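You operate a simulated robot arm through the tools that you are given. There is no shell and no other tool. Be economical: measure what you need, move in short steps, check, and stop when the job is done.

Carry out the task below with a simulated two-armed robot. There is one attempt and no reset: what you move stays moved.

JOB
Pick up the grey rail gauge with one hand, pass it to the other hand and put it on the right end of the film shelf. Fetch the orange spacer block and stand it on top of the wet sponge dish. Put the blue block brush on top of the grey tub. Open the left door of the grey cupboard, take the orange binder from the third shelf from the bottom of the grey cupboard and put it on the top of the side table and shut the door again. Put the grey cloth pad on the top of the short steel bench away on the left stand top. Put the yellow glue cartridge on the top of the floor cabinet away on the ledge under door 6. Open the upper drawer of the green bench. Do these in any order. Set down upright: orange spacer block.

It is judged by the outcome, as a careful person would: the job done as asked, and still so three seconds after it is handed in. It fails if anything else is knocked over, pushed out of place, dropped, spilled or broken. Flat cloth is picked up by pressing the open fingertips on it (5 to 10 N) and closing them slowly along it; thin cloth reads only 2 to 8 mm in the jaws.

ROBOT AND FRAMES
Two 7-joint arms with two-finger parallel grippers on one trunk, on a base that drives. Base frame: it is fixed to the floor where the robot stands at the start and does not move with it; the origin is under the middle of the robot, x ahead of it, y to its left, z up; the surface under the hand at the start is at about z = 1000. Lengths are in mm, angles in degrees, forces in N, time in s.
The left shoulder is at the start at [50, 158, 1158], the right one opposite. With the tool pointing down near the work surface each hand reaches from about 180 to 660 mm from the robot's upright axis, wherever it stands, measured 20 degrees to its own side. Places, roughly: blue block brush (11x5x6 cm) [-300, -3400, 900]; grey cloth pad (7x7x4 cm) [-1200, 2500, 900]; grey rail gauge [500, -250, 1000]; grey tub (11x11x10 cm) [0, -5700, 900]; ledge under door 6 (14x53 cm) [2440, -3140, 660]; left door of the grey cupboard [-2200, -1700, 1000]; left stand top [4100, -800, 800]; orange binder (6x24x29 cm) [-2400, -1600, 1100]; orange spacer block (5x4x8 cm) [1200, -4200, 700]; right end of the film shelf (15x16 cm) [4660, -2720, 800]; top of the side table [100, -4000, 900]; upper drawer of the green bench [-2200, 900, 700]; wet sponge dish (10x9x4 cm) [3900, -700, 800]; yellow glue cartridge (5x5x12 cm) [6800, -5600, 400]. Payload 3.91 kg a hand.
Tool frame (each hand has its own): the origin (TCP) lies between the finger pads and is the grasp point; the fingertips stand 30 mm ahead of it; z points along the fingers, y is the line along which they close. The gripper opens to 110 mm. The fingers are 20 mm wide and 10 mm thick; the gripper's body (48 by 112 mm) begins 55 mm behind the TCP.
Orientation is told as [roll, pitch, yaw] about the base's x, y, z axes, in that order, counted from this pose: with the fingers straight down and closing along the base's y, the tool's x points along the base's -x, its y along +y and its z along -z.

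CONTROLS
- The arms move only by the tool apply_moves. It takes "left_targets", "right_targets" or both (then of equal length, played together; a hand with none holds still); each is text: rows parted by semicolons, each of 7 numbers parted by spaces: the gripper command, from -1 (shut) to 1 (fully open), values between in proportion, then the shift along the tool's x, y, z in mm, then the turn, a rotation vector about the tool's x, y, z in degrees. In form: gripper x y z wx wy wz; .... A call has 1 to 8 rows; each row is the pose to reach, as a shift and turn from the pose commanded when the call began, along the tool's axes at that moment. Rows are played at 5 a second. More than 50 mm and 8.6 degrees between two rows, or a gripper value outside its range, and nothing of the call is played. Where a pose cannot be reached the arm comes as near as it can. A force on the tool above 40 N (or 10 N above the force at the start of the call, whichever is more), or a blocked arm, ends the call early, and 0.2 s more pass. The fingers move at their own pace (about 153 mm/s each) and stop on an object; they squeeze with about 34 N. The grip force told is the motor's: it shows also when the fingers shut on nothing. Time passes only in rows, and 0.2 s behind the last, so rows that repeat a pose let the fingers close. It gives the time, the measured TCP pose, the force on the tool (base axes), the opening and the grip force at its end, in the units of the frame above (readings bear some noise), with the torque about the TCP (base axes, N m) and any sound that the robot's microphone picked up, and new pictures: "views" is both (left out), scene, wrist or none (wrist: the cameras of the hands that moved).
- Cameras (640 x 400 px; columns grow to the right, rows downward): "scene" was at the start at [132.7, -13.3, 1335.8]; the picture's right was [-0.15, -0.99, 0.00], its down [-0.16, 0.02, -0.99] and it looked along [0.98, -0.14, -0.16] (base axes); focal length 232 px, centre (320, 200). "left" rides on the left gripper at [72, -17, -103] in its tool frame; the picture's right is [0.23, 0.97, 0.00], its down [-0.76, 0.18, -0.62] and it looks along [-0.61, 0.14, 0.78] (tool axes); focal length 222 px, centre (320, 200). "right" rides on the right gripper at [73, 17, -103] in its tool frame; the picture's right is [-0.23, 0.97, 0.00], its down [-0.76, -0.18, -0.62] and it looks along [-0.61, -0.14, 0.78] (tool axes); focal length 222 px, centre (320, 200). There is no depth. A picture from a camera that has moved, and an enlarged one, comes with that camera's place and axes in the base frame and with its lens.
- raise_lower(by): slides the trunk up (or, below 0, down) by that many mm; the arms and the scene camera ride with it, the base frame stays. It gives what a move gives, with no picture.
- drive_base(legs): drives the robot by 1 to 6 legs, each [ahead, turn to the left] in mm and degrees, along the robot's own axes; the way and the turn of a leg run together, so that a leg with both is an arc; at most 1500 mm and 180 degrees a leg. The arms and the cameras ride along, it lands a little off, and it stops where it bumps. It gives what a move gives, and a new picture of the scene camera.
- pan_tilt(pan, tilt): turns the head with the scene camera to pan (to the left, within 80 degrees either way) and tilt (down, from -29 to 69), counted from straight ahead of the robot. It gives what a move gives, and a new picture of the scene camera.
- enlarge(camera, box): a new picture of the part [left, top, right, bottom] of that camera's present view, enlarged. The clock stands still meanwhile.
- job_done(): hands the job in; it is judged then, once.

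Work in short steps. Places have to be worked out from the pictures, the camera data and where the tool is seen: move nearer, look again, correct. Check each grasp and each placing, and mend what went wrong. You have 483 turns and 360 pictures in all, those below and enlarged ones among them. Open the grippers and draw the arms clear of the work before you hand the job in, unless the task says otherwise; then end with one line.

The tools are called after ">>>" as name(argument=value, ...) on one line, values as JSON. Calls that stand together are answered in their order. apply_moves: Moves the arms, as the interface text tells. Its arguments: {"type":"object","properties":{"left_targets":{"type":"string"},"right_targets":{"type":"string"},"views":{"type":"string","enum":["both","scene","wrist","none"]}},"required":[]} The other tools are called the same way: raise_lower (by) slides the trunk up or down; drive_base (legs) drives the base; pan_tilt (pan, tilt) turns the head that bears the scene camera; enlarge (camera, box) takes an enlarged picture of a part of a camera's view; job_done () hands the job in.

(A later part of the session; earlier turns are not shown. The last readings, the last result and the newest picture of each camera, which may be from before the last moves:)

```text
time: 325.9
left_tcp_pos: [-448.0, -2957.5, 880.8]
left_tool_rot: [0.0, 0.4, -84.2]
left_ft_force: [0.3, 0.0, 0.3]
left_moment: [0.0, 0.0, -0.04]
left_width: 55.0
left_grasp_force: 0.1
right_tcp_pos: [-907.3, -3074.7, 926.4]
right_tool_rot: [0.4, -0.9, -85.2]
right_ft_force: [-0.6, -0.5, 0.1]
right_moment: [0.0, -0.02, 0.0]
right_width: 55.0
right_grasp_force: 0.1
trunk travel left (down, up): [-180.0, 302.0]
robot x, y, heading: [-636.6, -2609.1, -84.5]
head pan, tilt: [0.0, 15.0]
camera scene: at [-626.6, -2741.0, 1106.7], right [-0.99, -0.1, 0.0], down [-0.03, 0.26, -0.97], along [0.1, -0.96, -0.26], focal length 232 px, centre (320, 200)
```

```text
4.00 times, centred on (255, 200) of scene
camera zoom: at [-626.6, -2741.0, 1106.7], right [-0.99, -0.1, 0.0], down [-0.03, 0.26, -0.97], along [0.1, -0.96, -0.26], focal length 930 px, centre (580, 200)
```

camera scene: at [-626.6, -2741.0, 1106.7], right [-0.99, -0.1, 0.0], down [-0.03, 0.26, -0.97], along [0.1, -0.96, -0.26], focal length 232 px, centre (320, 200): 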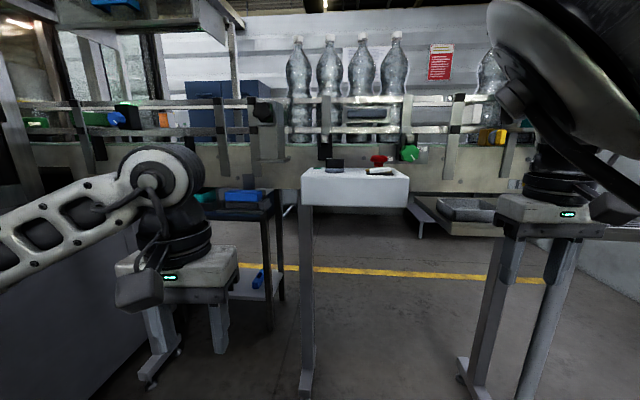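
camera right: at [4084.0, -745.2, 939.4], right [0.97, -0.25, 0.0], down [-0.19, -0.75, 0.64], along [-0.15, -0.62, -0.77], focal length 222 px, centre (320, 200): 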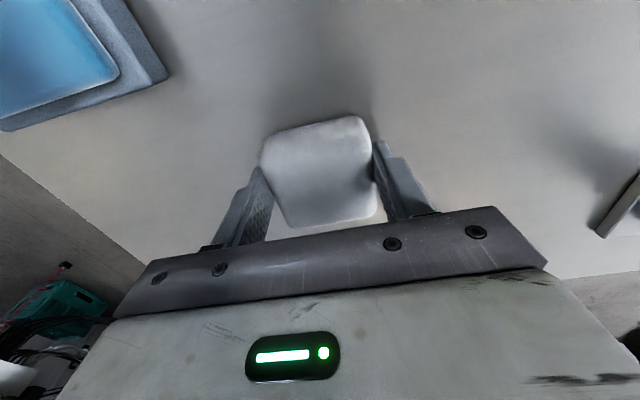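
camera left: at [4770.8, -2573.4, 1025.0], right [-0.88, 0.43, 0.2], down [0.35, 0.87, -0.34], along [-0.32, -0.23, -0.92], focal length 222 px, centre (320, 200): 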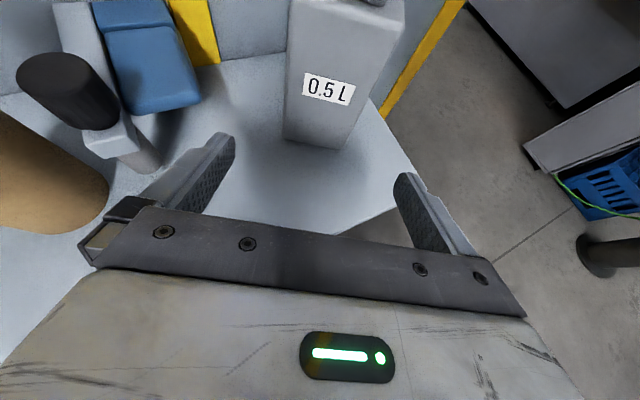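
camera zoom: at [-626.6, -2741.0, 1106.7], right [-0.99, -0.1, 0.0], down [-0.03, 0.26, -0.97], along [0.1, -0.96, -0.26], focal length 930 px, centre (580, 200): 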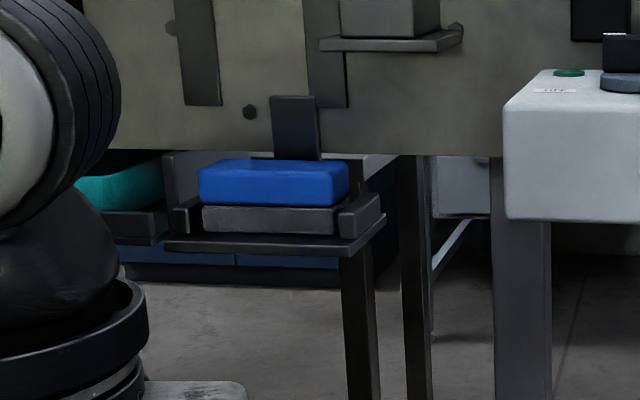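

The brush (blue top, grey bristles) lies along x in a cradle near the conveyor. I raise the trunk to clear the white box and drive up to it.

>>> raise_lower(by=220)

>>> drive_base(legs=[[0, 24], [470, 0], [0, -29.5]])

>>> pan_tilt(pan=10, tilt=40)

```text
time: 328.2
left_tcp_pos: [-448.7, -2957.5, 1100.0]
left_tool_rot: [0.1, 0.4, -84.1]
left_ft_force: [-0.4, 0.4, -0.3]
left_moment: [-0.02, -0.01, 0.01]
left_width: 55.0
left_grasp_force: 0.0
right_tcp_pos: [-906.4, -3074.0, 1145.4]
right_tool_rot: [0.4, -0.7, -85.3]
right_ft_force: [0.3, -0.4, 0.1]
right_moment: [0.0, 0.02, 0.03]
right_width: 55.2
right_grasp_force: 0.0
trunk travel left (down, up): [-400.0, 82.0]
robot x, y, heading: [-640.6, -2609.4, -83.9]
head pan, tilt: [0.0, 15.0]
```

```text
time: 331.7
left_tcp_pos: [-144.7, -3171.3, 1100.2]
left_tool_rot: [0.0, 0.4, -60.6]
left_ft_force: [-0.1, 0.4, -0.4]
left_moment: [0.0, 0.01, 0.02]
left_width: 55.2
left_grasp_force: 0.1
right_tcp_pos: [-522.7, -3455.4, 1145.1]
right_tool_rot: [0.9, 0.3, -62.1]
right_ft_force: [1.3, 4.4, 0.1]
right_moment: [-0.39, 0.06, 0.07]
right_width: 55.4
right_grasp_force: 0.0
trunk travel left (down, up): [-400.0, 82.0]
robot x, y, heading: [-456.6, -2929.2, -60.7]
head pan, tilt: [0.0, 15.0]
stopped in leg 2: the force on the tool passed its limit at 64 N (the readings are from after the stop); the commanded pose is now the measured one
camera scene: at [-393.4, -3044.2, 1326.7], right [-0.87, -0.49, 0.0], down [-0.13, 0.23, -0.97], along [0.47, -0.84, -0.26], focal length 232 px, centre (320, 200)
```

scene: 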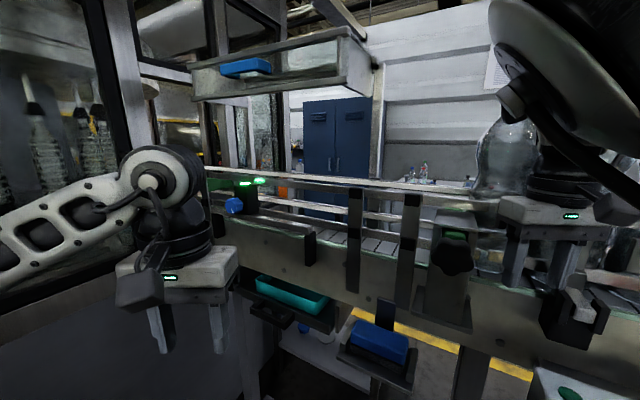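

```text
time: 332.6
left_tcp_pos: [-143.0, -3171.8, 1100.6]
left_tool_rot: [0.1, 0.4, -60.6]
left_ft_force: [-0.5, -0.6, 0.5]
left_moment: [-0.01, 0.01, 0.02]
left_width: 54.8
left_grasp_force: 0.1
right_tcp_pos: [-521.1, -3456.8, 1145.4]
right_tool_rot: [0.8, 0.2, -62.1]
right_ft_force: [0.3, 7.1, -1.4]
right_moment: [-0.44, 0.04, 0.02]
right_width: 55.1
right_grasp_force: 0.0
trunk travel left (down, up): [-400.0, 82.0]
robot x, y, heading: [-457.0, -2926.4, -60.8]
head pan, tilt: [10.0, 40.0]
camera scene: at [-385.3, -3028.5, 1287.2], right [-0.77, -0.63, 0.0], down [-0.41, 0.5, -0.77], along [0.49, -0.59, -0.64], focal length 232 px, centre (320, 200)
```

scene: 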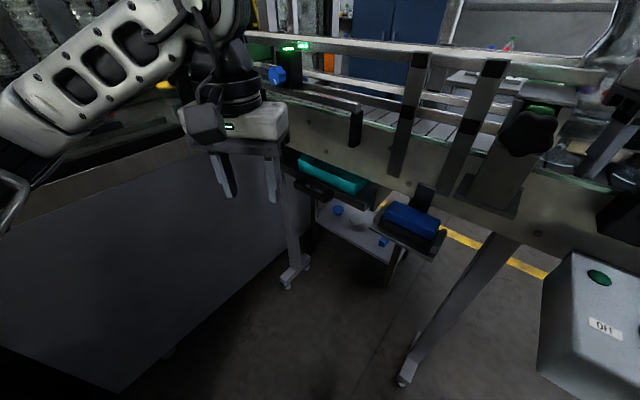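

The right hand bumped the conveyor's guard rail; nothing seems displaced. I back off, square up, and draw the right hand further in.

>>> drive_base(legs=[[-150, 0], [0, -29], [-200, 0]])

>>> apply_moves(right_targets="0 30 -10 0 0 0 0;0 60 -20 0 0 0 0;0 90 -30 0 0 0 0;0 120 -40 0 0 0 0;0 150 -50 0 0 0 0", views="none")

```text
time: 336.6
left_tcp_pos: [-375.5, -2962.7, 1100.8]
left_tool_rot: [0.1, 0.4, -89.4]
left_ft_force: [0.5, 0.1, 0.3]
left_moment: [-0.03, 0.02, -0.01]
left_width: 54.8
left_grasp_force: 0.1
right_tcp_pos: [-842.8, -3032.1, 1146.5]
right_tool_rot: [0.9, 0.3, -90.9]
right_ft_force: [-0.2, -0.4, 0.2]
right_moment: [-0.04, -0.03, 0.02]
right_width: 55.0
right_grasp_force: 0.2
trunk travel left (down, up): [-400.0, 82.0]
robot x, y, heading: [-533.0, -2598.0, -89.7]
head pan, tilt: [10.0, 40.0]
camera scene: at [-517.8, -2720.9, 1287.2], right [-0.98, -0.18, 0.0], down [-0.12, 0.63, -0.77], along [0.14, -0.75, -0.64], focal length 232 px, centre (320, 200)
```

scene: 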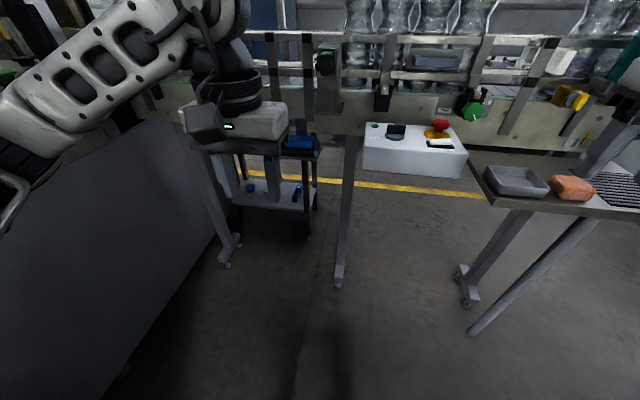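

```text
time: 337.8
left_tcp_pos: [-376.4, -2963.2, 1100.2]
left_tool_rot: [0.1, 0.4, -89.5]
left_ft_force: [-0.2, -0.7, 0.0]
left_moment: [0.02, -0.02, 0.03]
left_width: 55.3
left_grasp_force: 0.0
right_tcp_pos: [-890.4, -2880.9, 1143.7]
right_tool_rot: [0.8, 0.3, -90.9]
right_ft_force: [-0.6, 0.8, -0.2]
right_moment: [0.01, 0.01, -0.02]
right_width: 54.9
right_grasp_force: 0.0
trunk travel left (down, up): [-400.0, 82.0]
robot x, y, heading: [-531.7, -2602.0, -89.2]
head pan, tilt: [10.0, 40.0]
```

>>> drive_base(legs=[[0, 22], [370, 0], [0, -23]])

```text
time: 342.6
left_tcp_pos: [-241.8, -3307.7, 1100.6]
left_tool_rot: [0.0, 0.4, -90.5]
left_ft_force: [-0.8, -0.7, 0.1]
left_moment: [0.03, 0.0, 0.01]
left_width: 55.3
left_grasp_force: 0.0
right_tcp_pos: [-755.5, -3216.0, 1143.1]
right_tool_rot: [0.9, 0.3, -91.9]
right_ft_force: [0.3, 0.3, -0.3]
right_moment: [0.05, -0.03, -0.01]
right_width: 55.0
right_grasp_force: 0.1
trunk travel left (down, up): [-400.0, 82.0]
robot x, y, heading: [-394.5, -2936.7, -90.5]
head pan, tilt: [10.0, 40.0]
camera scene: at [-379.2, -3063.3, 1287.1], right [-0.99, -0.16, 0.0], down [-0.11, 0.63, -0.77], along [0.13, -0.76, -0.64], focal length 232 px, centre (320, 200)
```

scene: 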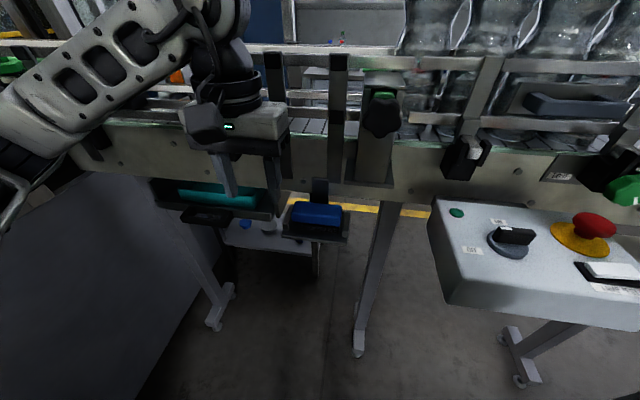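

>>> enlarge(camera="scene", box=[240, 140, 400, 260])

```text
3.33 times, centred on (320, 200) of scene
camera zoom: at [-379.2, -3063.3, 1287.1], right [-0.99, -0.16, 0.0], down [-0.11, 0.63, -0.77], along [0.13, -0.76, -0.64], focal length 775 px, centre (320, 200)
```

zoom: 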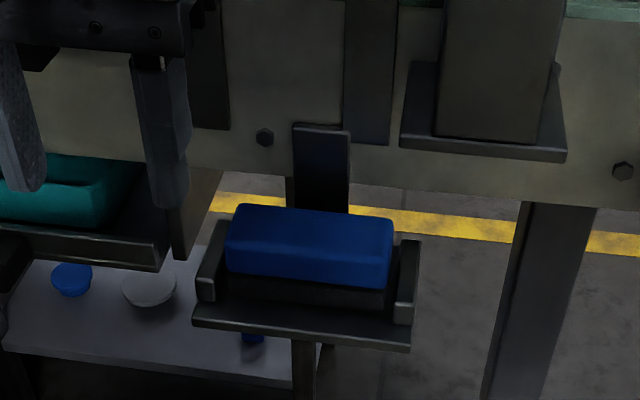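

The cradle is open at front and back; a strap rises behind the brush's middle. I'll grip across its 5 cm, 28 mm left of the strap, with the hand yawed 90° and leaning back 15°. First the turn.

>>> apply_moves(left_targets="0.2 0 0 0 1.07 -1.07 -8.13;0.2 0 0 0 2.14 -2.14 -16.26;0.2 0 0 0 3.21 -3.21 -24.4;0.2 0 0 0 4.28 -4.28 -32.5;0.2 0 0 0 5.35 -5.35 -40.6;0.2 0 0 0 6.42 -6.42 -48.8", views="none")

>>> apply_moves(left_targets="0.2 0 0 0 1.07 -1.07 -8.13;0.2 0 0 0 2.14 -2.14 -16.26;0.2 0 0 0 3.21 -3.21 -24.4;0.2 0 0 0 4.28 -4.28 -32.5;0.2 0 0 0 5.35 -5.35 -40.6;0.2 0 0 0 5.35 -5.35 -40.6", views="wrist")

```text
time: 343.9
left_tcp_pos: [-241.7, -3307.5, 1099.0]
left_tool_rot: [-7.9, -2.9, -41.1]
left_ft_force: [-0.1, 0.3, 0.1]
left_moment: [-0.01, 0.0, 0.01]
left_width: 66.0
left_grasp_force: 0.1
right_tcp_pos: [-753.3, -3217.6, 1143.9]
right_tool_rot: [0.9, 0.2, -91.9]
right_ft_force: [0.3, 0.6, -0.7]
right_moment: [-0.02, -0.04, 0.02]
right_width: 55.1
right_grasp_force: 0.1
trunk travel left (down, up): [-400.0, 82.0]
robot x, y, heading: [-391.5, -2938.4, -90.3]
head pan, tilt: [10.0, 40.0]
```

```text
time: 345.4
left_tcp_pos: [-240.3, -3308.0, 1100.3]
left_tool_rot: [-14.6, -0.1, -0.5]
left_ft_force: [-0.1, -0.6, 0.1]
left_moment: [0.04, 0.01, 0.04]
left_width: 65.8
left_grasp_force: 0.1
right_tcp_pos: [-753.3, -3216.8, 1143.8]
right_tool_rot: [0.9, 0.2, -91.9]
right_ft_force: [0.0, -0.5, 0.2]
right_moment: [0.0, 0.04, -0.01]
right_width: 55.2
right_grasp_force: 0.1
trunk travel left (down, up): [-400.0, 82.0]
robot x, y, heading: [-394.2, -2937.3, -90.6]
head pan, tilt: [10.0, 40.0]
camera left: at [-313.0, -3298.8, 1203.7], right [-0.22, 0.94, -0.25], down [0.76, 0.32, 0.56], along [0.61, -0.06, -0.79], focal length 222 px, centre (320, 200)
```

left: 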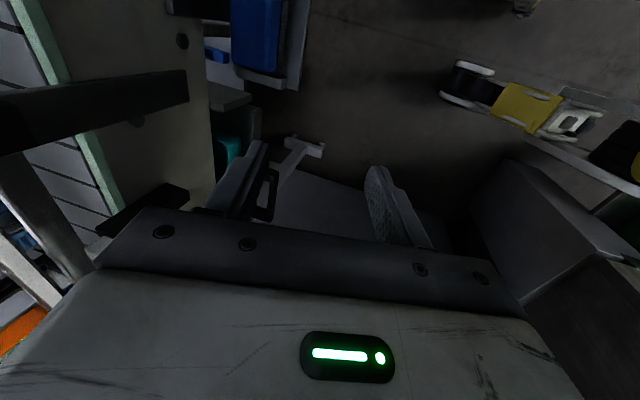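

The wrist view puts the brush at x −366…−256, y −3454…−3405. I move above the grip point [−280, −3426].

>>> apply_moves(left_targets="0.2 10 -25 20 0 0 0;0.2 20 -50 40 0 0 0;0.2 30 -72 65 0 0 0;0.2 40 -92 100 0 0 0;0.2 40 -92 100 0 0 0", views="wrist")

```text
time: 346.6
left_tcp_pos: [-281.8, -3423.8, 1024.4]
left_tool_rot: [-14.6, -0.1, -0.5]
left_ft_force: [0.0, 0.2, 0.8]
left_moment: [-0.01, -0.01, 0.0]
left_width: 65.8
left_grasp_force: 0.2
right_tcp_pos: [-754.8, -3216.8, 1143.8]
right_tool_rot: [1.0, 0.3, -91.9]
right_ft_force: [0.7, -1.2, 0.6]
right_moment: [-0.02, 0.02, 0.01]
right_width: 55.2
right_grasp_force: 0.0
trunk travel left (down, up): [-400.0, 82.0]
robot x, y, heading: [-391.2, -2938.1, -90.4]
head pan, tilt: [10.0, 40.0]
camera left: at [-353.7, -3413.7, 1129.0], right [-0.22, 0.94, -0.25], down [0.76, 0.32, 0.56], along [0.61, -0.07, -0.79], focal length 222 px, centre (320, 200)
```

left: 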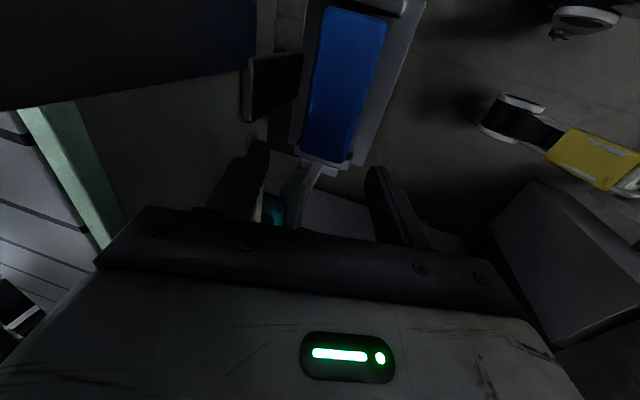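

I shift to x = −271 so the rear finger clears the strap, then descend with the force guard.

>>> apply_moves(left_targets="0.2 -11 -9 2 0 0 0;0.2 -11 -1 34 0 0 0;0.2 -11 7 66 0 0 0;0.2 -11 16 97 0 0 0;0.2 -11 16 97 0 0 0", views="wrist")

```text
time: 347.8
left_tcp_pos: [-272.1, -3432.0, 929.4]
left_tool_rot: [-14.9, 0.0, -0.6]
left_ft_force: [2.4, 2.7, 11.6]
left_moment: [0.46, -0.12, -0.09]
left_width: 66.2
left_grasp_force: 0.7
right_tcp_pos: [-754.0, -3215.8, 1144.3]
right_tool_rot: [0.9, 0.2, -91.9]
right_ft_force: [-0.3, 0.8, -0.4]
right_moment: [-0.01, -0.03, 0.0]
right_width: 55.1
right_grasp_force: 0.0
trunk travel left (down, up): [-400.0, 82.0]
robot x, y, heading: [-395.0, -2940.9, -90.6]
head pan, tilt: [10.0, 40.0]
camera left: at [-342.6, -3421.7, 1034.1], right [-0.22, 0.94, -0.25], down [0.76, 0.32, 0.56], along [0.61, -0.07, -0.79], focal length 222 px, centre (320, 200)
```

left: 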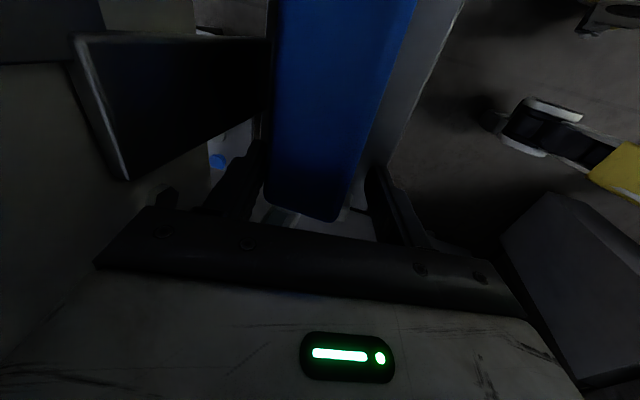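

The brush is between the fingers; a tip touches something lightly (12 N). I raise 4 mm and close.

>>> apply_moves(left_targets="0.2 0 -1 -4 0 0 0;-1 0 -1 -4 0 0 0;-1 0 -1 -4 0 0 0;-1 0 -1 -4 0 0 0", views="none")

```text
time: 348.8
left_tcp_pos: [-270.8, -3431.8, 932.4]
left_tool_rot: [-14.6, -0.1, -0.4]
left_ft_force: [0.0, -0.4, -0.7]
left_moment: [0.01, -0.04, 0.04]
left_width: 45.6
left_grasp_force: 34.5
right_tcp_pos: [-753.7, -3216.5, 1143.5]
right_tool_rot: [0.8, 0.3, -91.9]
right_ft_force: [0.1, 0.1, 0.8]
right_moment: [-0.02, 0.02, 0.01]
right_width: 55.0
right_grasp_force: 0.0
trunk travel left (down, up): [-400.0, 82.0]
robot x, y, heading: [-394.2, -2941.6, -90.5]
head pan, tilt: [10.0, 40.0]
```

Gripped (45.6 mm). I lift it straight up and back toward the robot.

>>> apply_moves(left_targets="-1 0 -6 -24 0 0 0;-1 0 -12 -48 0 0 0;-1 0 -19 -73 0 0 0;-1 0 -26 -101 0 0 0;-1 0 10 -120 0 0 0;-1 0 50 -130 0 0 0;-1 0 90 -140 0 0 0", views="both")

```text
time: 350.4
left_tcp_pos: [-271.2, -3308.1, 1044.1]
left_tool_rot: [-14.6, 0.0, -0.5]
left_ft_force: [0.6, -0.4, -1.5]
left_moment: [0.0, -0.05, 0.01]
left_width: 45.9
left_grasp_force: 33.8
right_tcp_pos: [-754.0, -3216.4, 1144.8]
right_tool_rot: [0.9, 0.3, -91.9]
right_ft_force: [0.0, 0.2, 0.4]
right_moment: [0.01, 0.02, 0.03]
right_width: 55.1
right_grasp_force: 0.2
trunk travel left (down, up): [-400.0, 82.0]
robot x, y, heading: [-394.3, -2940.9, -90.8]
head pan, tilt: [10.0, 40.0]
camera scene: at [-378.9, -3063.0, 1287.2], right [-0.99, -0.16, 0.0], down [-0.11, 0.63, -0.77], along [0.13, -0.76, -0.64], focal length 232 px, centre (320, 200)
camera left: at [-342.6, -3298.1, 1149.3], right [-0.22, 0.94, -0.24], down [0.76, 0.32, 0.56], along [0.61, -0.06, -0.79], focal length 222 px, centre (320, 200)
```

scene: 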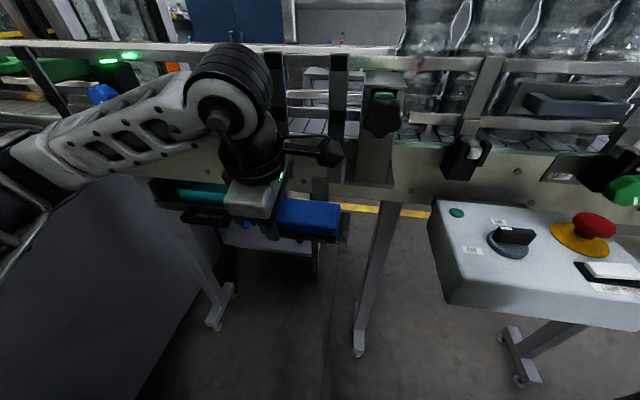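
left: 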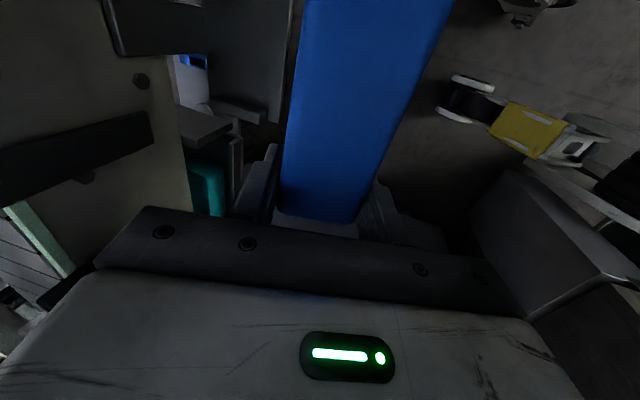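

The brush is held. I carry it around the conveyor's west end to the southern bench.

>>> drive_base(legs=[[-300, 0], [0, -89.5], [1300, 0], [0, 90], [1450, 0], [400, 0]])

```text
time: 352.5
left_tcp_pos: [-272.0, -3010.6, 1043.5]
left_tool_rot: [-14.4, -0.1, -0.8]
left_ft_force: [-0.4, 0.1, -2.2]
left_moment: [0.03, -0.06, -0.02]
left_width: 45.6
left_grasp_force: 34.4
right_tcp_pos: [-752.6, -2916.4, 1143.3]
right_tool_rot: [0.9, 0.3, -92.3]
right_ft_force: [0.0, -1.6, 0.0]
right_moment: [0.01, 0.01, -0.02]
right_width: 54.9
right_grasp_force: 0.1
trunk travel left (down, up): [-400.0, 82.0]
robot x, y, heading: [-393.3, -2638.3, -90.9]
head pan, tilt: [10.0, 40.0]
stopped in leg 1: the robot was blocked; the commanded pose is now the measured one
camera scene: at [-378.4, -2765.4, 1287.0], right [-0.99, -0.16, 0.0], down [-0.1, 0.64, -0.77], along [0.12, -0.76, -0.64], focal length 232 px, centre (320, 200)
```

scene: 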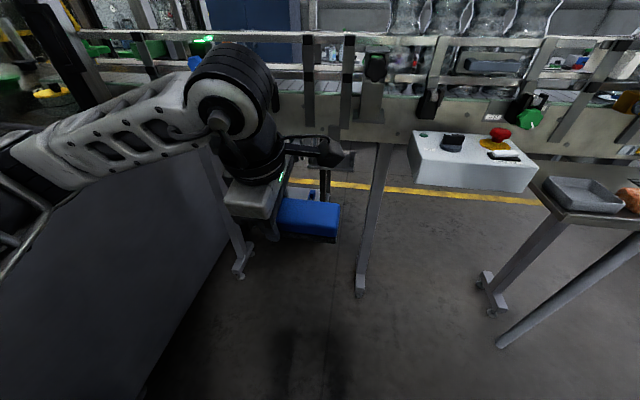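

Blocked after about 297 mm, probably the back. I go forward a little and then turn right.

>>> drive_base(legs=[[80, 0], [0, -45]])

```text
time: 355.6
left_tcp_pos: [-571.0, -3066.8, 1045.4]
left_tool_rot: [-14.6, -0.1, -46.0]
left_ft_force: [-0.4, 0.7, -1.2]
left_moment: [-0.07, -0.04, 0.01]
left_width: 45.4
left_grasp_force: 34.1
right_tcp_pos: [-844.6, -2656.8, 1144.4]
right_tool_rot: [0.8, 0.2, -137.5]
right_ft_force: [-0.3, -0.4, -0.7]
right_moment: [0.01, -0.02, -0.02]
right_width: 55.1
right_grasp_force: 0.1
trunk travel left (down, up): [-400.0, 82.0]
robot x, y, heading: [-392.3, -2725.9, -136.3]
head pan, tilt: [10.0, 40.0]
camera scene: at [-471.5, -2817.2, 1287.1], right [-0.81, 0.59, 0.0], down [0.38, 0.52, -0.77], along [-0.45, -0.62, -0.64], focal length 232 px, centre (320, 200)
```

scene: 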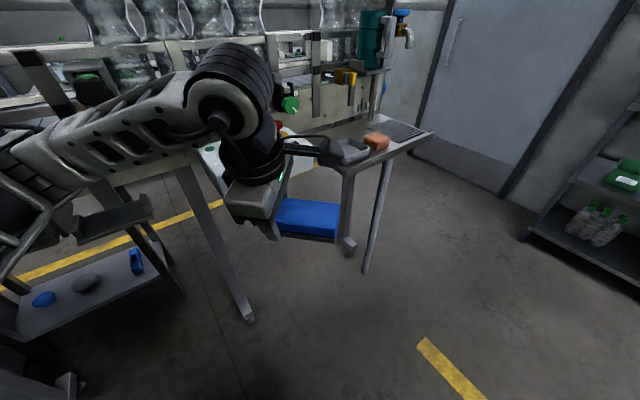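

>>> drive_base(legs=[[0, -43], [1310, 0], [0, 89], [1450, 0], [400, 0]])

```text
time: 370.7
left_tcp_pos: [-1576.0, -3534.5, 1040.9]
left_tool_rot: [-13.5, -0.8, 0.8]
left_ft_force: [-0.2, 0.0, -1.7]
left_moment: [-0.02, -0.06, 0.03]
left_width: 45.6
left_grasp_force: 33.5
right_tcp_pos: [-2064.4, -3447.0, 1145.8]
right_tool_rot: [1.4, -0.2, -91.6]
right_ft_force: [0.1, 0.5, -0.9]
right_moment: [0.05, 0.01, -0.01]
right_width: 55.0
right_grasp_force: 0.3
trunk travel left (down, up): [-400.0, 82.0]
robot x, y, heading: [-1700.8, -3177.6, -89.7]
head pan, tilt: [10.0, 40.0]
stopped in leg 4: the robot was blocked; the commanded pose is now the measured one
camera scene: at [-1691.8, -3289.3, 1289.1], right [-0.98, -0.17, 0.0], down [-0.11, 0.63, -0.77], along [0.14, -0.76, -0.63], focal length 232 px, centre (320, 200)
```

scene: 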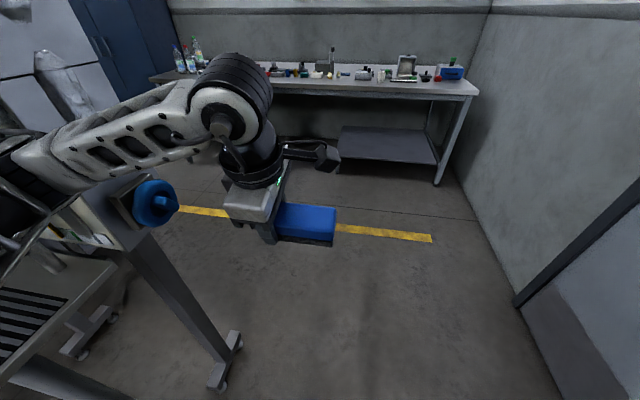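

The left elbow touched the conveyor's end. I back off, sidestep west by about 200 mm, and go on south.

>>> drive_base(legs=[[-200, 0], [0, -22], [550, 0], [0, 22]])

```text
time: 377.4
left_tcp_pos: [-1772.6, -3855.6, 1035.3]
left_tool_rot: [-12.9, -0.4, 1.1]
left_ft_force: [0.8, -0.4, -1.7]
left_moment: [0.02, -0.06, -0.01]
left_width: 45.5
left_grasp_force: 34.2
right_tcp_pos: [-2261.6, -3772.1, 1143.1]
right_tool_rot: [0.9, 0.3, -91.2]
right_ft_force: [0.5, -0.2, 1.1]
right_moment: [0.0, 0.03, 0.02]
right_width: 54.8
right_grasp_force: 0.0
trunk travel left (down, up): [-400.0, 82.0]
robot x, y, heading: [-1906.2, -3489.9, -89.6]
head pan, tilt: [10.0, 40.0]
camera scene: at [-1888.8, -3613.4, 1287.1], right [-0.98, -0.18, 0.0], down [-0.12, 0.63, -0.77], along [0.14, -0.75, -0.64], focal length 232 px, centre (320, 200)
```

scene: 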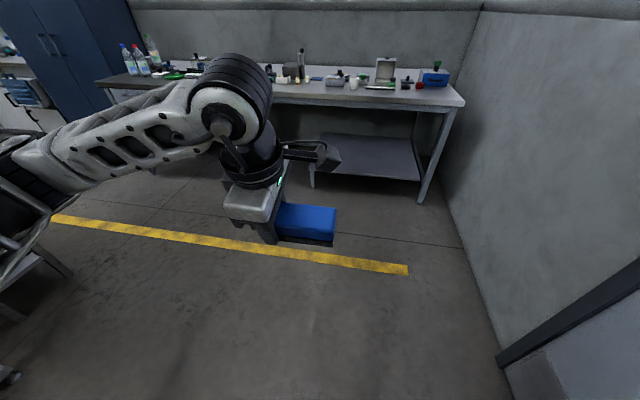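

Free. I drive to the aisle, turn east, go along the bench, and face it near x = −100.

>>> drive_base(legs=[[1200, 0], [0, 89.5], [1000, 0], [700, 0]])

>>> drive_base(legs=[[0, -90]])

```text
time: 395.5
left_tcp_pos: [180.2, -4560.2, 1035.6]
left_tool_rot: [-12.9, -0.3, 90.4]
left_ft_force: [0.6, -0.5, -1.6]
left_moment: [0.03, 0.0, -0.03]
left_width: 45.8
left_grasp_force: 33.9
right_tcp_pos: [91.6, -5047.2, 1143.4]
right_tool_rot: [1.0, 0.4, -1.9]
right_ft_force: [0.2, 0.3, 0.3]
right_moment: [-0.04, 0.0, 0.03]
right_width: 54.7
right_grasp_force: 0.0
trunk travel left (down, up): [-400.0, 82.0]
robot x, y, heading: [-187.8, -4693.0, -0.2]
head pan, tilt: [10.0, 40.0]
camera scene: at [-61.2, -4673.8, 1287.0], right [0.17, -0.99, 0.0], down [-0.63, -0.11, -0.77], along [0.75, 0.13, -0.64], focal length 232 px, centre (320, 200)
```

scene: 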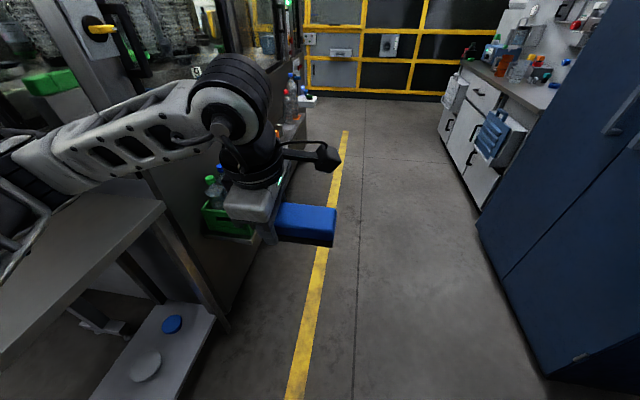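

```text
time: 399.7
left_tcp_pos: [-52.6, -5051.9, 1036.1]
left_tool_rot: [-12.9, -0.5, 1.1]
left_ft_force: [0.9, 0.4, -2.1]
left_moment: [0.03, -0.06, -0.02]
left_width: 45.6
left_grasp_force: 33.6
right_tcp_pos: [-540.9, -4970.7, 1142.3]
right_tool_rot: [1.0, 0.4, -91.0]
right_ft_force: [0.0, -0.5, 0.7]
right_moment: [-0.01, 0.0, 0.01]
right_width: 55.0
right_grasp_force: 0.1
trunk travel left (down, up): [-400.0, 82.0]
robot x, y, heading: [-184.1, -4690.2, -89.5]
head pan, tilt: [10.0, 40.0]
camera scene: at [-169.5, -4811.7, 1287.1], right [-0.98, -0.18, 0.0], down [-0.12, 0.63, -0.77], along [0.14, -0.75, -0.64], focal length 232 px, centre (320, 200)
```

scene: 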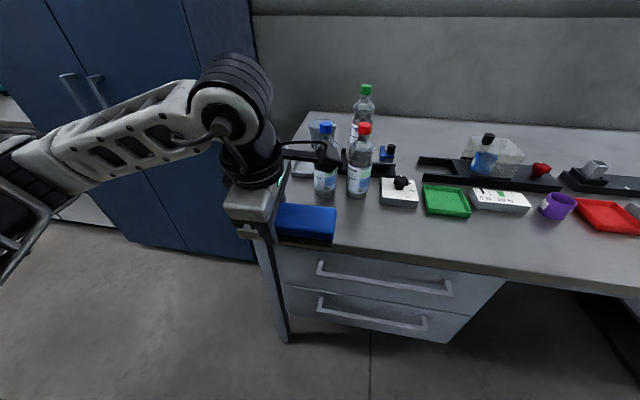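

The tub is hidden behind the arm at the bench's back-left part; the bench's left end (x ≈ 100) is open, so I approach from its corner.

>>> drive_base(legs=[[0, 59.5], [890, 0], [0, -106]])

>>> pan_tilt(pan=-12, tilt=30)

```text
time: 406.2
left_tcp_pos: [850.5, -5131.0, 1034.7]
left_tool_rot: [-12.8, -0.4, 60.8]
left_ft_force: [0.8, 0.8, -0.8]
left_moment: [0.06, -0.03, 0.01]
left_width: 45.8
left_grasp_force: 34.1
right_tcp_pos: [530.2, -5507.5, 1144.4]
right_tool_rot: [1.5, 0.9, -32.4]
right_ft_force: [1.2, 4.1, 1.0]
right_moment: [-0.46, 0.13, 0.04]
right_width: 54.9
right_grasp_force: 0.1
trunk travel left (down, up): [-400.0, 82.0]
robot x, y, heading: [465.8, -5059.3, -29.7]
head pan, tilt: [10.0, 40.0]
stopped in leg 2: the force on the tool passed its limit at 67 N (the readings are from after the stop); the commanded pose is now the measured one
camera scene: at [584.5, -5109.3, 1287.1], right [-0.34, -0.94, 0.0], down [-0.61, 0.22, -0.77], along [0.72, -0.26, -0.64], focal length 232 px, centre (320, 200)
```

scene: 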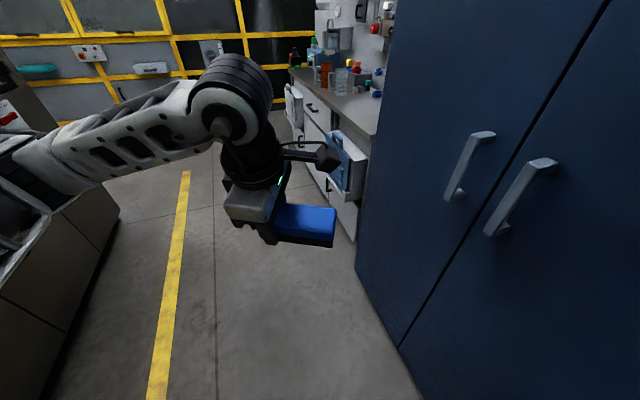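

```text
time: 407.0
left_tcp_pos: [851.7, -5129.3, 1035.5]
left_tool_rot: [-12.9, -0.4, 61.0]
left_ft_force: [1.3, 0.4, -1.8]
left_moment: [0.04, -0.03, 0.01]
left_width: 45.3
left_grasp_force: 34.4
right_tcp_pos: [531.3, -5506.7, 1143.6]
right_tool_rot: [1.7, 0.7, -32.5]
right_ft_force: [3.1, 9.3, 3.8]
right_moment: [-1.05, 0.43, 0.14]
right_width: 54.9
right_grasp_force: 0.0
trunk travel left (down, up): [-400.0, 82.0]
robot x, y, heading: [471.0, -5061.8, -29.6]
head pan, tilt: [-12.0, 30.0]
camera scene: at [582.1, -5122.6, 1295.1], right [-0.49, -0.87, 0.0], down [-0.5, 0.28, -0.82], along [0.72, -0.4, -0.57], focal length 232 px, centre (320, 200)
```

scene: 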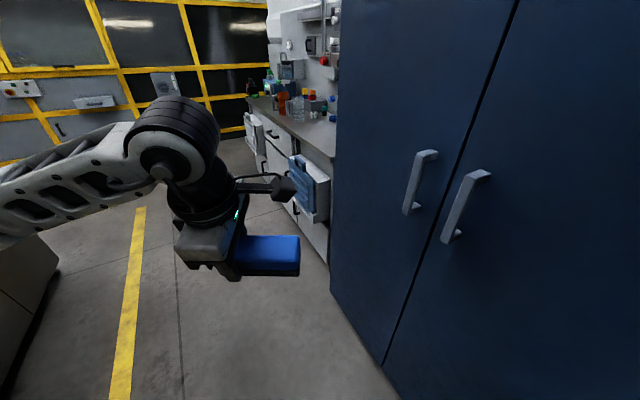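

The right hand touched the blue locker, which adjoins the bench; so only the front is open. I back off and go to view the tub from the front-right.

>>> drive_base(legs=[[-250, 0], [0, -60]])

>>> pan_tilt(pan=-15, tilt=25)

```text
time: 411.5
left_tcp_pos: [387.6, -5302.8, 1034.9]
left_tool_rot: [-12.9, -0.4, 1.0]
left_ft_force: [-0.1, 0.5, -1.4]
left_moment: [-0.01, -0.08, -0.02]
left_width: 45.8
left_grasp_force: 34.1
right_tcp_pos: [-101.1, -5215.8, 1143.0]
right_tool_rot: [1.9, 0.8, -92.3]
right_ft_force: [-0.1, -0.2, 0.4]
right_moment: [-0.01, 0.02, 0.0]
right_width: 55.0
right_grasp_force: 0.0
trunk travel left (down, up): [-400.0, 82.0]
robot x, y, heading: [254.4, -4939.9, -89.3]
head pan, tilt: [-12.0, 30.0]
camera scene: at [256.5, -5067.4, 1297.0], right [-1.0, -0.02, 0.0], down [-0.01, 0.55, -0.83], along [0.01, -0.83, -0.55], focal length 232 px, centre (320, 200)
```

scene: 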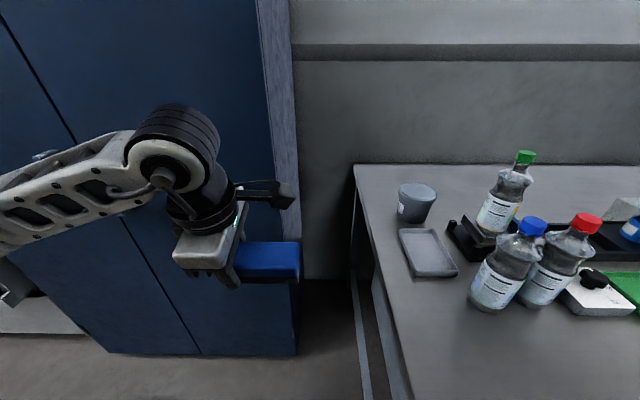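

```text
time: 412.1
left_tcp_pos: [387.0, -5304.4, 1035.1]
left_tool_rot: [-12.8, -0.3, 1.2]
left_ft_force: [-0.4, -0.6, -0.9]
left_moment: [0.03, -0.04, 0.0]
left_width: 45.7
left_grasp_force: 33.9
right_tcp_pos: [-101.8, -5215.0, 1142.0]
right_tool_rot: [2.3, 0.8, -92.4]
right_ft_force: [-0.4, 0.5, 0.0]
right_moment: [0.02, 0.03, 0.02]
right_width: 54.8
right_grasp_force: 0.0
trunk travel left (down, up): [-400.0, 82.0]
robot x, y, heading: [255.6, -4939.7, -89.7]
head pan, tilt: [-15.0, 25.0]
camera scene: at [255.1, -5069.1, 1302.8], right [-1.0, 0.0, 0.0], down [0.0, 0.5, -0.87], along [0.0, -0.87, -0.5], focal length 232 px, centre (320, 200)
```

scene: 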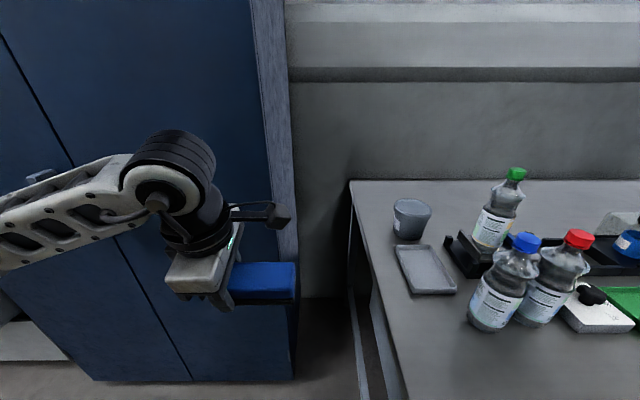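

The grey lidded tub stands near the bench's back at about [−22, −5657], top ≈ 948 — too far for a vertical hand. I'll set the brush down at the bench's front and regrip it with the hand leaning well forward. First I reposition and yaw the hand back.

>>> drive_base(legs=[[-150, 0], [0, -79], [310, 0], [0, 79]])

>>> apply_moves(left_targets="-1 0 0 0 0 2.05 7.9;-1 0 0 0 0 4.1 15.8;-1 0 0 0 0 6.15 23.7;-1 0 0 0 0 8.2 31.6;-1 0 0 0 0 10.25 39.5;-1 0 0 0 0 12.3 47.4", views="none")

>>> apply_moves(left_targets="-1 0 0 0 0 2.05 7.9;-1 0 0 0 0 4.1 15.8;-1 0 0 0 0 6.15 23.7;-1 0 0 0 0 8.2 31.6;-1 0 0 0 0 10.25 39.5", views="both")

```text
time: 421.9
left_tcp_pos: [77.5, -5215.6, 1035.0]
left_tool_rot: [-12.9, -0.5, 0.4]
left_ft_force: [0.3, 0.0, -1.2]
left_moment: [0.0, -0.07, -0.02]
left_width: 45.4
left_grasp_force: 34.2
right_tcp_pos: [-408.9, -5121.5, 1142.1]
right_tool_rot: [2.3, 0.8, -93.1]
right_ft_force: [0.2, 0.1, -1.0]
right_moment: [0.0, 0.0, -0.02]
right_width: 54.9
right_grasp_force: 0.0
trunk travel left (down, up): [-400.0, 82.0]
robot x, y, heading: [-52.5, -4853.2, -90.1]
head pan, tilt: [-15.0, 25.0]
camera scene: at [-50.5, -4979.6, 1306.0], right [-1.0, 0.01, 0.0], down [0.01, 0.47, -0.88], along [-0.01, -0.88, -0.47], focal length 232 px, centre (320, 200)
```

scene: 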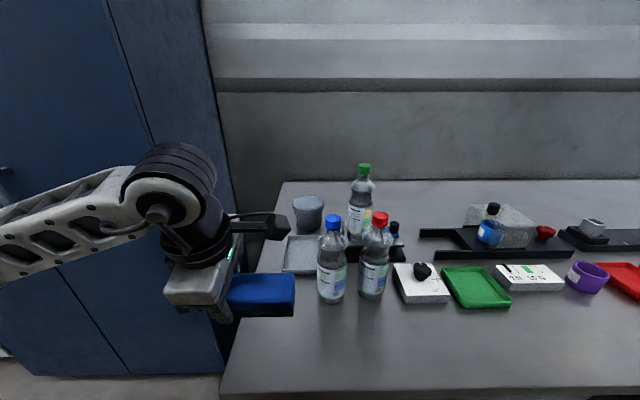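

```text
time: 423.4
left_tcp_pos: [80.2, -5214.9, 1036.3]
left_tool_rot: [-13.2, 1.0, -48.8]
left_ft_force: [0.0, 0.0, -1.5]
left_moment: [-0.04, -0.06, -0.01]
left_width: 45.7
left_grasp_force: 33.8
right_tcp_pos: [-408.7, -5121.5, 1140.9]
right_tool_rot: [2.6, 0.8, -93.2]
right_ft_force: [0.1, 0.1, 0.0]
right_moment: [-0.01, 0.03, -0.01]
right_width: 54.9
right_grasp_force: 0.0
trunk travel left (down, up): [-400.0, 82.0]
robot x, y, heading: [-52.3, -4850.8, -90.1]
head pan, tilt: [-15.0, 25.0]
```

```text
time: 424.6
left_tcp_pos: [78.4, -5215.8, 1036.1]
left_tool_rot: [-14.3, 1.7, -89.5]
left_ft_force: [-1.0, -0.4, -1.2]
left_moment: [-0.05, 0.0, 0.02]
left_width: 45.7
left_grasp_force: 34.3
right_tcp_pos: [-408.6, -5123.0, 1140.8]
right_tool_rot: [2.6, 0.7, -93.2]
right_ft_force: [0.2, -0.1, 0.4]
right_moment: [0.01, 0.02, 0.02]
right_width: 55.2
right_grasp_force: 0.2
trunk travel left (down, up): [-400.0, 82.0]
robot x, y, heading: [-49.0, -4846.5, -90.3]
head pan, tilt: [-15.0, 25.0]
camera scene: at [-51.9, -4979.8, 1306.8], right [-1.0, 0.03, 0.0], down [0.01, 0.46, -0.89], along [-0.02, -0.89, -0.46], focal length 232 px, centre (320, 200)
camera left: at [87.5, -5146.9, 1141.8], right [0.94, 0.24, -0.23], down [0.33, -0.77, 0.54], along [-0.05, -0.58, -0.81], focal length 222 px, centre (320, 200)
```

scene: 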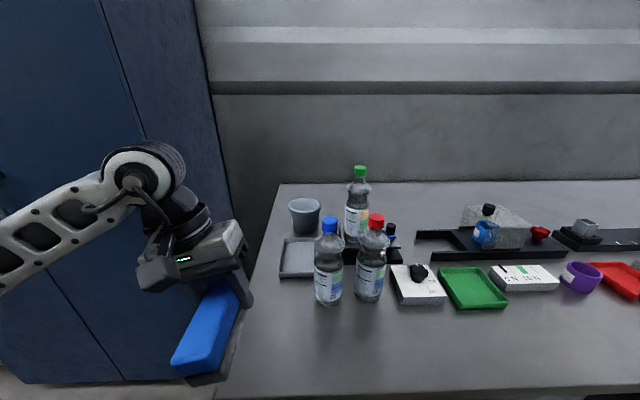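
left: 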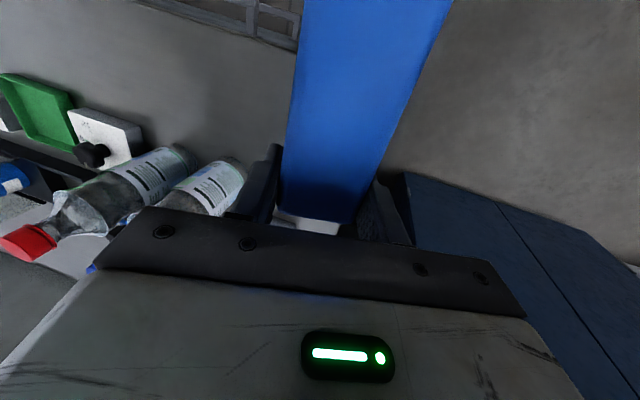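

>>> enlarge(camera="scene", box=[250, 160, 410, 310])

```text
2.67 times, centred on (330, 235) of scene
camera zoom: at [-51.9, -4979.8, 1306.8], right [-1.0, 0.03, 0.0], down [0.01, 0.46, -0.89], along [-0.02, -0.89, -0.46], focal length 620 px, centre (293, 107)
```

zoom: 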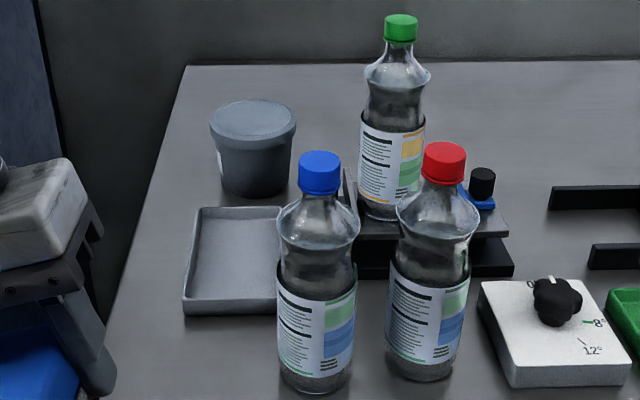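

The tub is lidded, so the brush can rest on it. I set the head straight and lower the brush toward the free front-left of the bench.

>>> pan_tilt(pan=3, tilt=30)

>>> apply_moves(left_targets="-1 -30 -5 15 0 0 0;-1 -60 -10 40 0 0 0;-1 -72 -8 75 0 0 0;-1 -72 -6 110 0 0 0;-1 -72 -6 122 0 0 0;-1 -72 -6 128 0 0 0;-1 -72 -6 134 0 0 0", views="both")

```text
time: 425.4
left_tcp_pos: [78.4, -5216.0, 1034.9]
left_tool_rot: [-14.1, 1.8, -89.3]
left_ft_force: [-0.3, -0.3, -2.9]
left_moment: [-0.06, 0.01, 0.02]
left_width: 45.9
left_grasp_force: 33.8
right_tcp_pos: [-409.1, -5122.1, 1141.2]
right_tool_rot: [2.2, 0.8, -93.2]
right_ft_force: [-0.3, 0.1, -0.6]
right_moment: [0.03, 0.01, -0.01]
right_width: 55.2
right_grasp_force: 0.0
trunk travel left (down, up): [-400.0, 82.0]
robot x, y, heading: [-49.1, -4851.2, -90.3]
head pan, tilt: [3.0, 30.0]
camera scene: at [-45.2, -4978.7, 1302.5], right [-1.0, -0.05, 0.0], down [-0.02, 0.5, -0.87], along [0.04, -0.87, -0.5], focal length 232 px, centre (320, 200)
```

scene: 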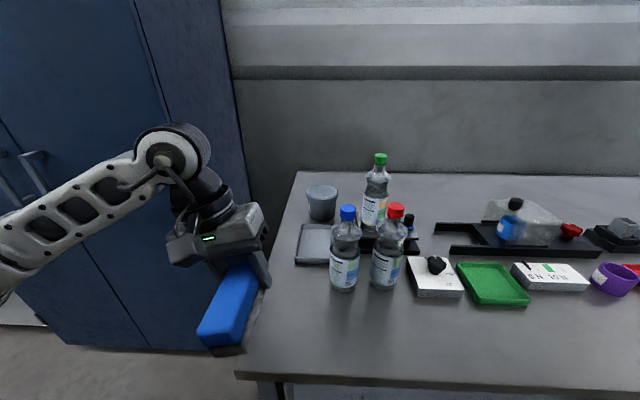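

```text
time: 427.0
left_tcp_pos: [40.6, -5284.0, 904.6]
left_tool_rot: [-14.1, 1.7, -89.4]
left_ft_force: [0.1, -0.2, -2.2]
left_moment: [-0.07, -0.01, -0.02]
left_width: 45.8
left_grasp_force: 33.8
right_tcp_pos: [-408.6, -5120.9, 1141.2]
right_tool_rot: [2.3, 0.8, -93.2]
right_ft_force: [0.1, 0.6, 0.5]
right_moment: [0.02, 0.01, 0.0]
right_width: 54.8
right_grasp_force: 0.0
trunk travel left (down, up): [-400.0, 82.0]
robot x, y, heading: [-46.2, -4847.1, -89.9]
head pan, tilt: [3.0, 30.0]
camera scene: at [-45.1, -4978.7, 1302.4], right [-1.0, -0.05, 0.0], down [-0.02, 0.5, -0.87], along [0.04, -0.86, -0.5], focal length 232 px, centre (320, 200)
camera left: at [49.2, -5215.3, 1010.9], right [0.94, 0.24, -0.23], down [0.33, -0.77, 0.54], along [-0.05, -0.58, -0.81], focal length 222 px, centre (320, 200)
```

scene: 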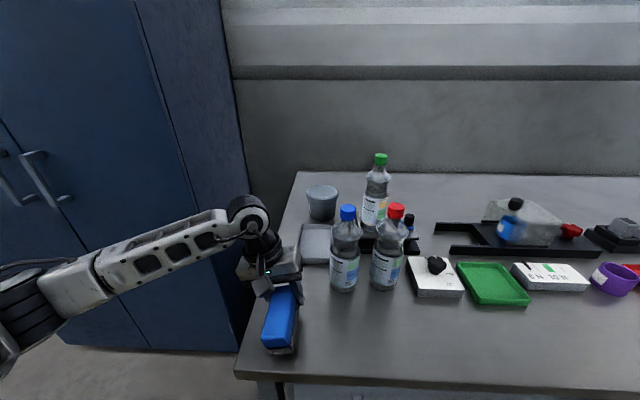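
left: 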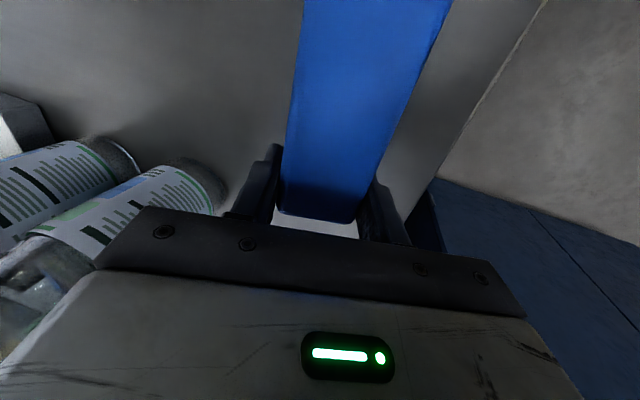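

Not touching yet; I lower in small steps until contact.

>>> apply_moves(left_targets="-1 0 2 5 0 0 0;-1 0 3 10 0 0 0;-1 0 4 15 0 0 0;-1 0 5 20 0 0 0", views="none")

```text
time: 428.0
left_tcp_pos: [37.6, -5283.0, 888.9]
left_tool_rot: [-14.4, 1.2, -89.5]
left_ft_force: [1.5, 2.9, 30.8]
left_moment: [-0.06, -0.54, -0.04]
left_width: 46.1
left_grasp_force: 34.4
right_tcp_pos: [-409.4, -5119.3, 1142.1]
right_tool_rot: [2.3, 0.7, -93.1]
right_ft_force: [0.2, 0.2, 0.9]
right_moment: [-0.03, -0.05, 0.0]
right_width: 55.1
right_grasp_force: 0.0
trunk travel left (down, up): [-400.0, 82.0]
robot x, y, heading: [-49.8, -4851.2, -89.9]
head pan, tilt: [3.0, 30.0]
```

Contact. I open and lift off.

>>> apply_moves(left_targets="-1 0 0 -3 0 0 0;0.3 0 0 -3 0 0 0;0.3 0 0 -3 0 0 0;0.3 0 -8 -35 0 0 0;0.3 0 -16 -70 0 0 0;0.3 0 -25 -105 0 0 0;0.3 30 -30 -120 0 0 0", views="scene")

```text
time: 429.6
left_tcp_pos: [40.4, -5256.9, 1010.0]
left_tool_rot: [-14.1, 1.7, -89.4]
left_ft_force: [-0.1, 0.3, -0.6]
left_moment: [0.0, -0.01, 0.0]
left_width: 71.5
left_grasp_force: 0.1
right_tcp_pos: [-408.8, -5120.4, 1142.0]
right_tool_rot: [2.3, 0.8, -93.1]
right_ft_force: [0.5, -0.4, 0.2]
right_moment: [-0.04, -0.01, 0.0]
right_width: 54.7
right_grasp_force: 0.1
trunk travel left (down, up): [-400.0, 82.0]
robot x, y, heading: [-47.0, -4851.4, -90.4]
head pan, tilt: [3.0, 30.0]
camera scene: at [-45.0, -4978.2, 1302.5], right [-1.0, -0.05, 0.0], down [-0.02, 0.5, -0.87], along [0.04, -0.87, -0.5], focal length 232 px, centre (320, 200)
```

scene: 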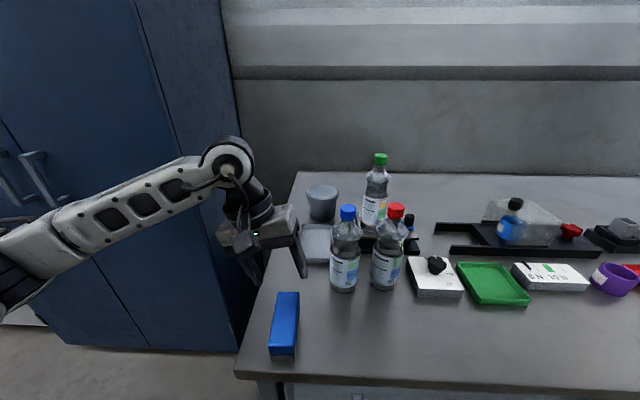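

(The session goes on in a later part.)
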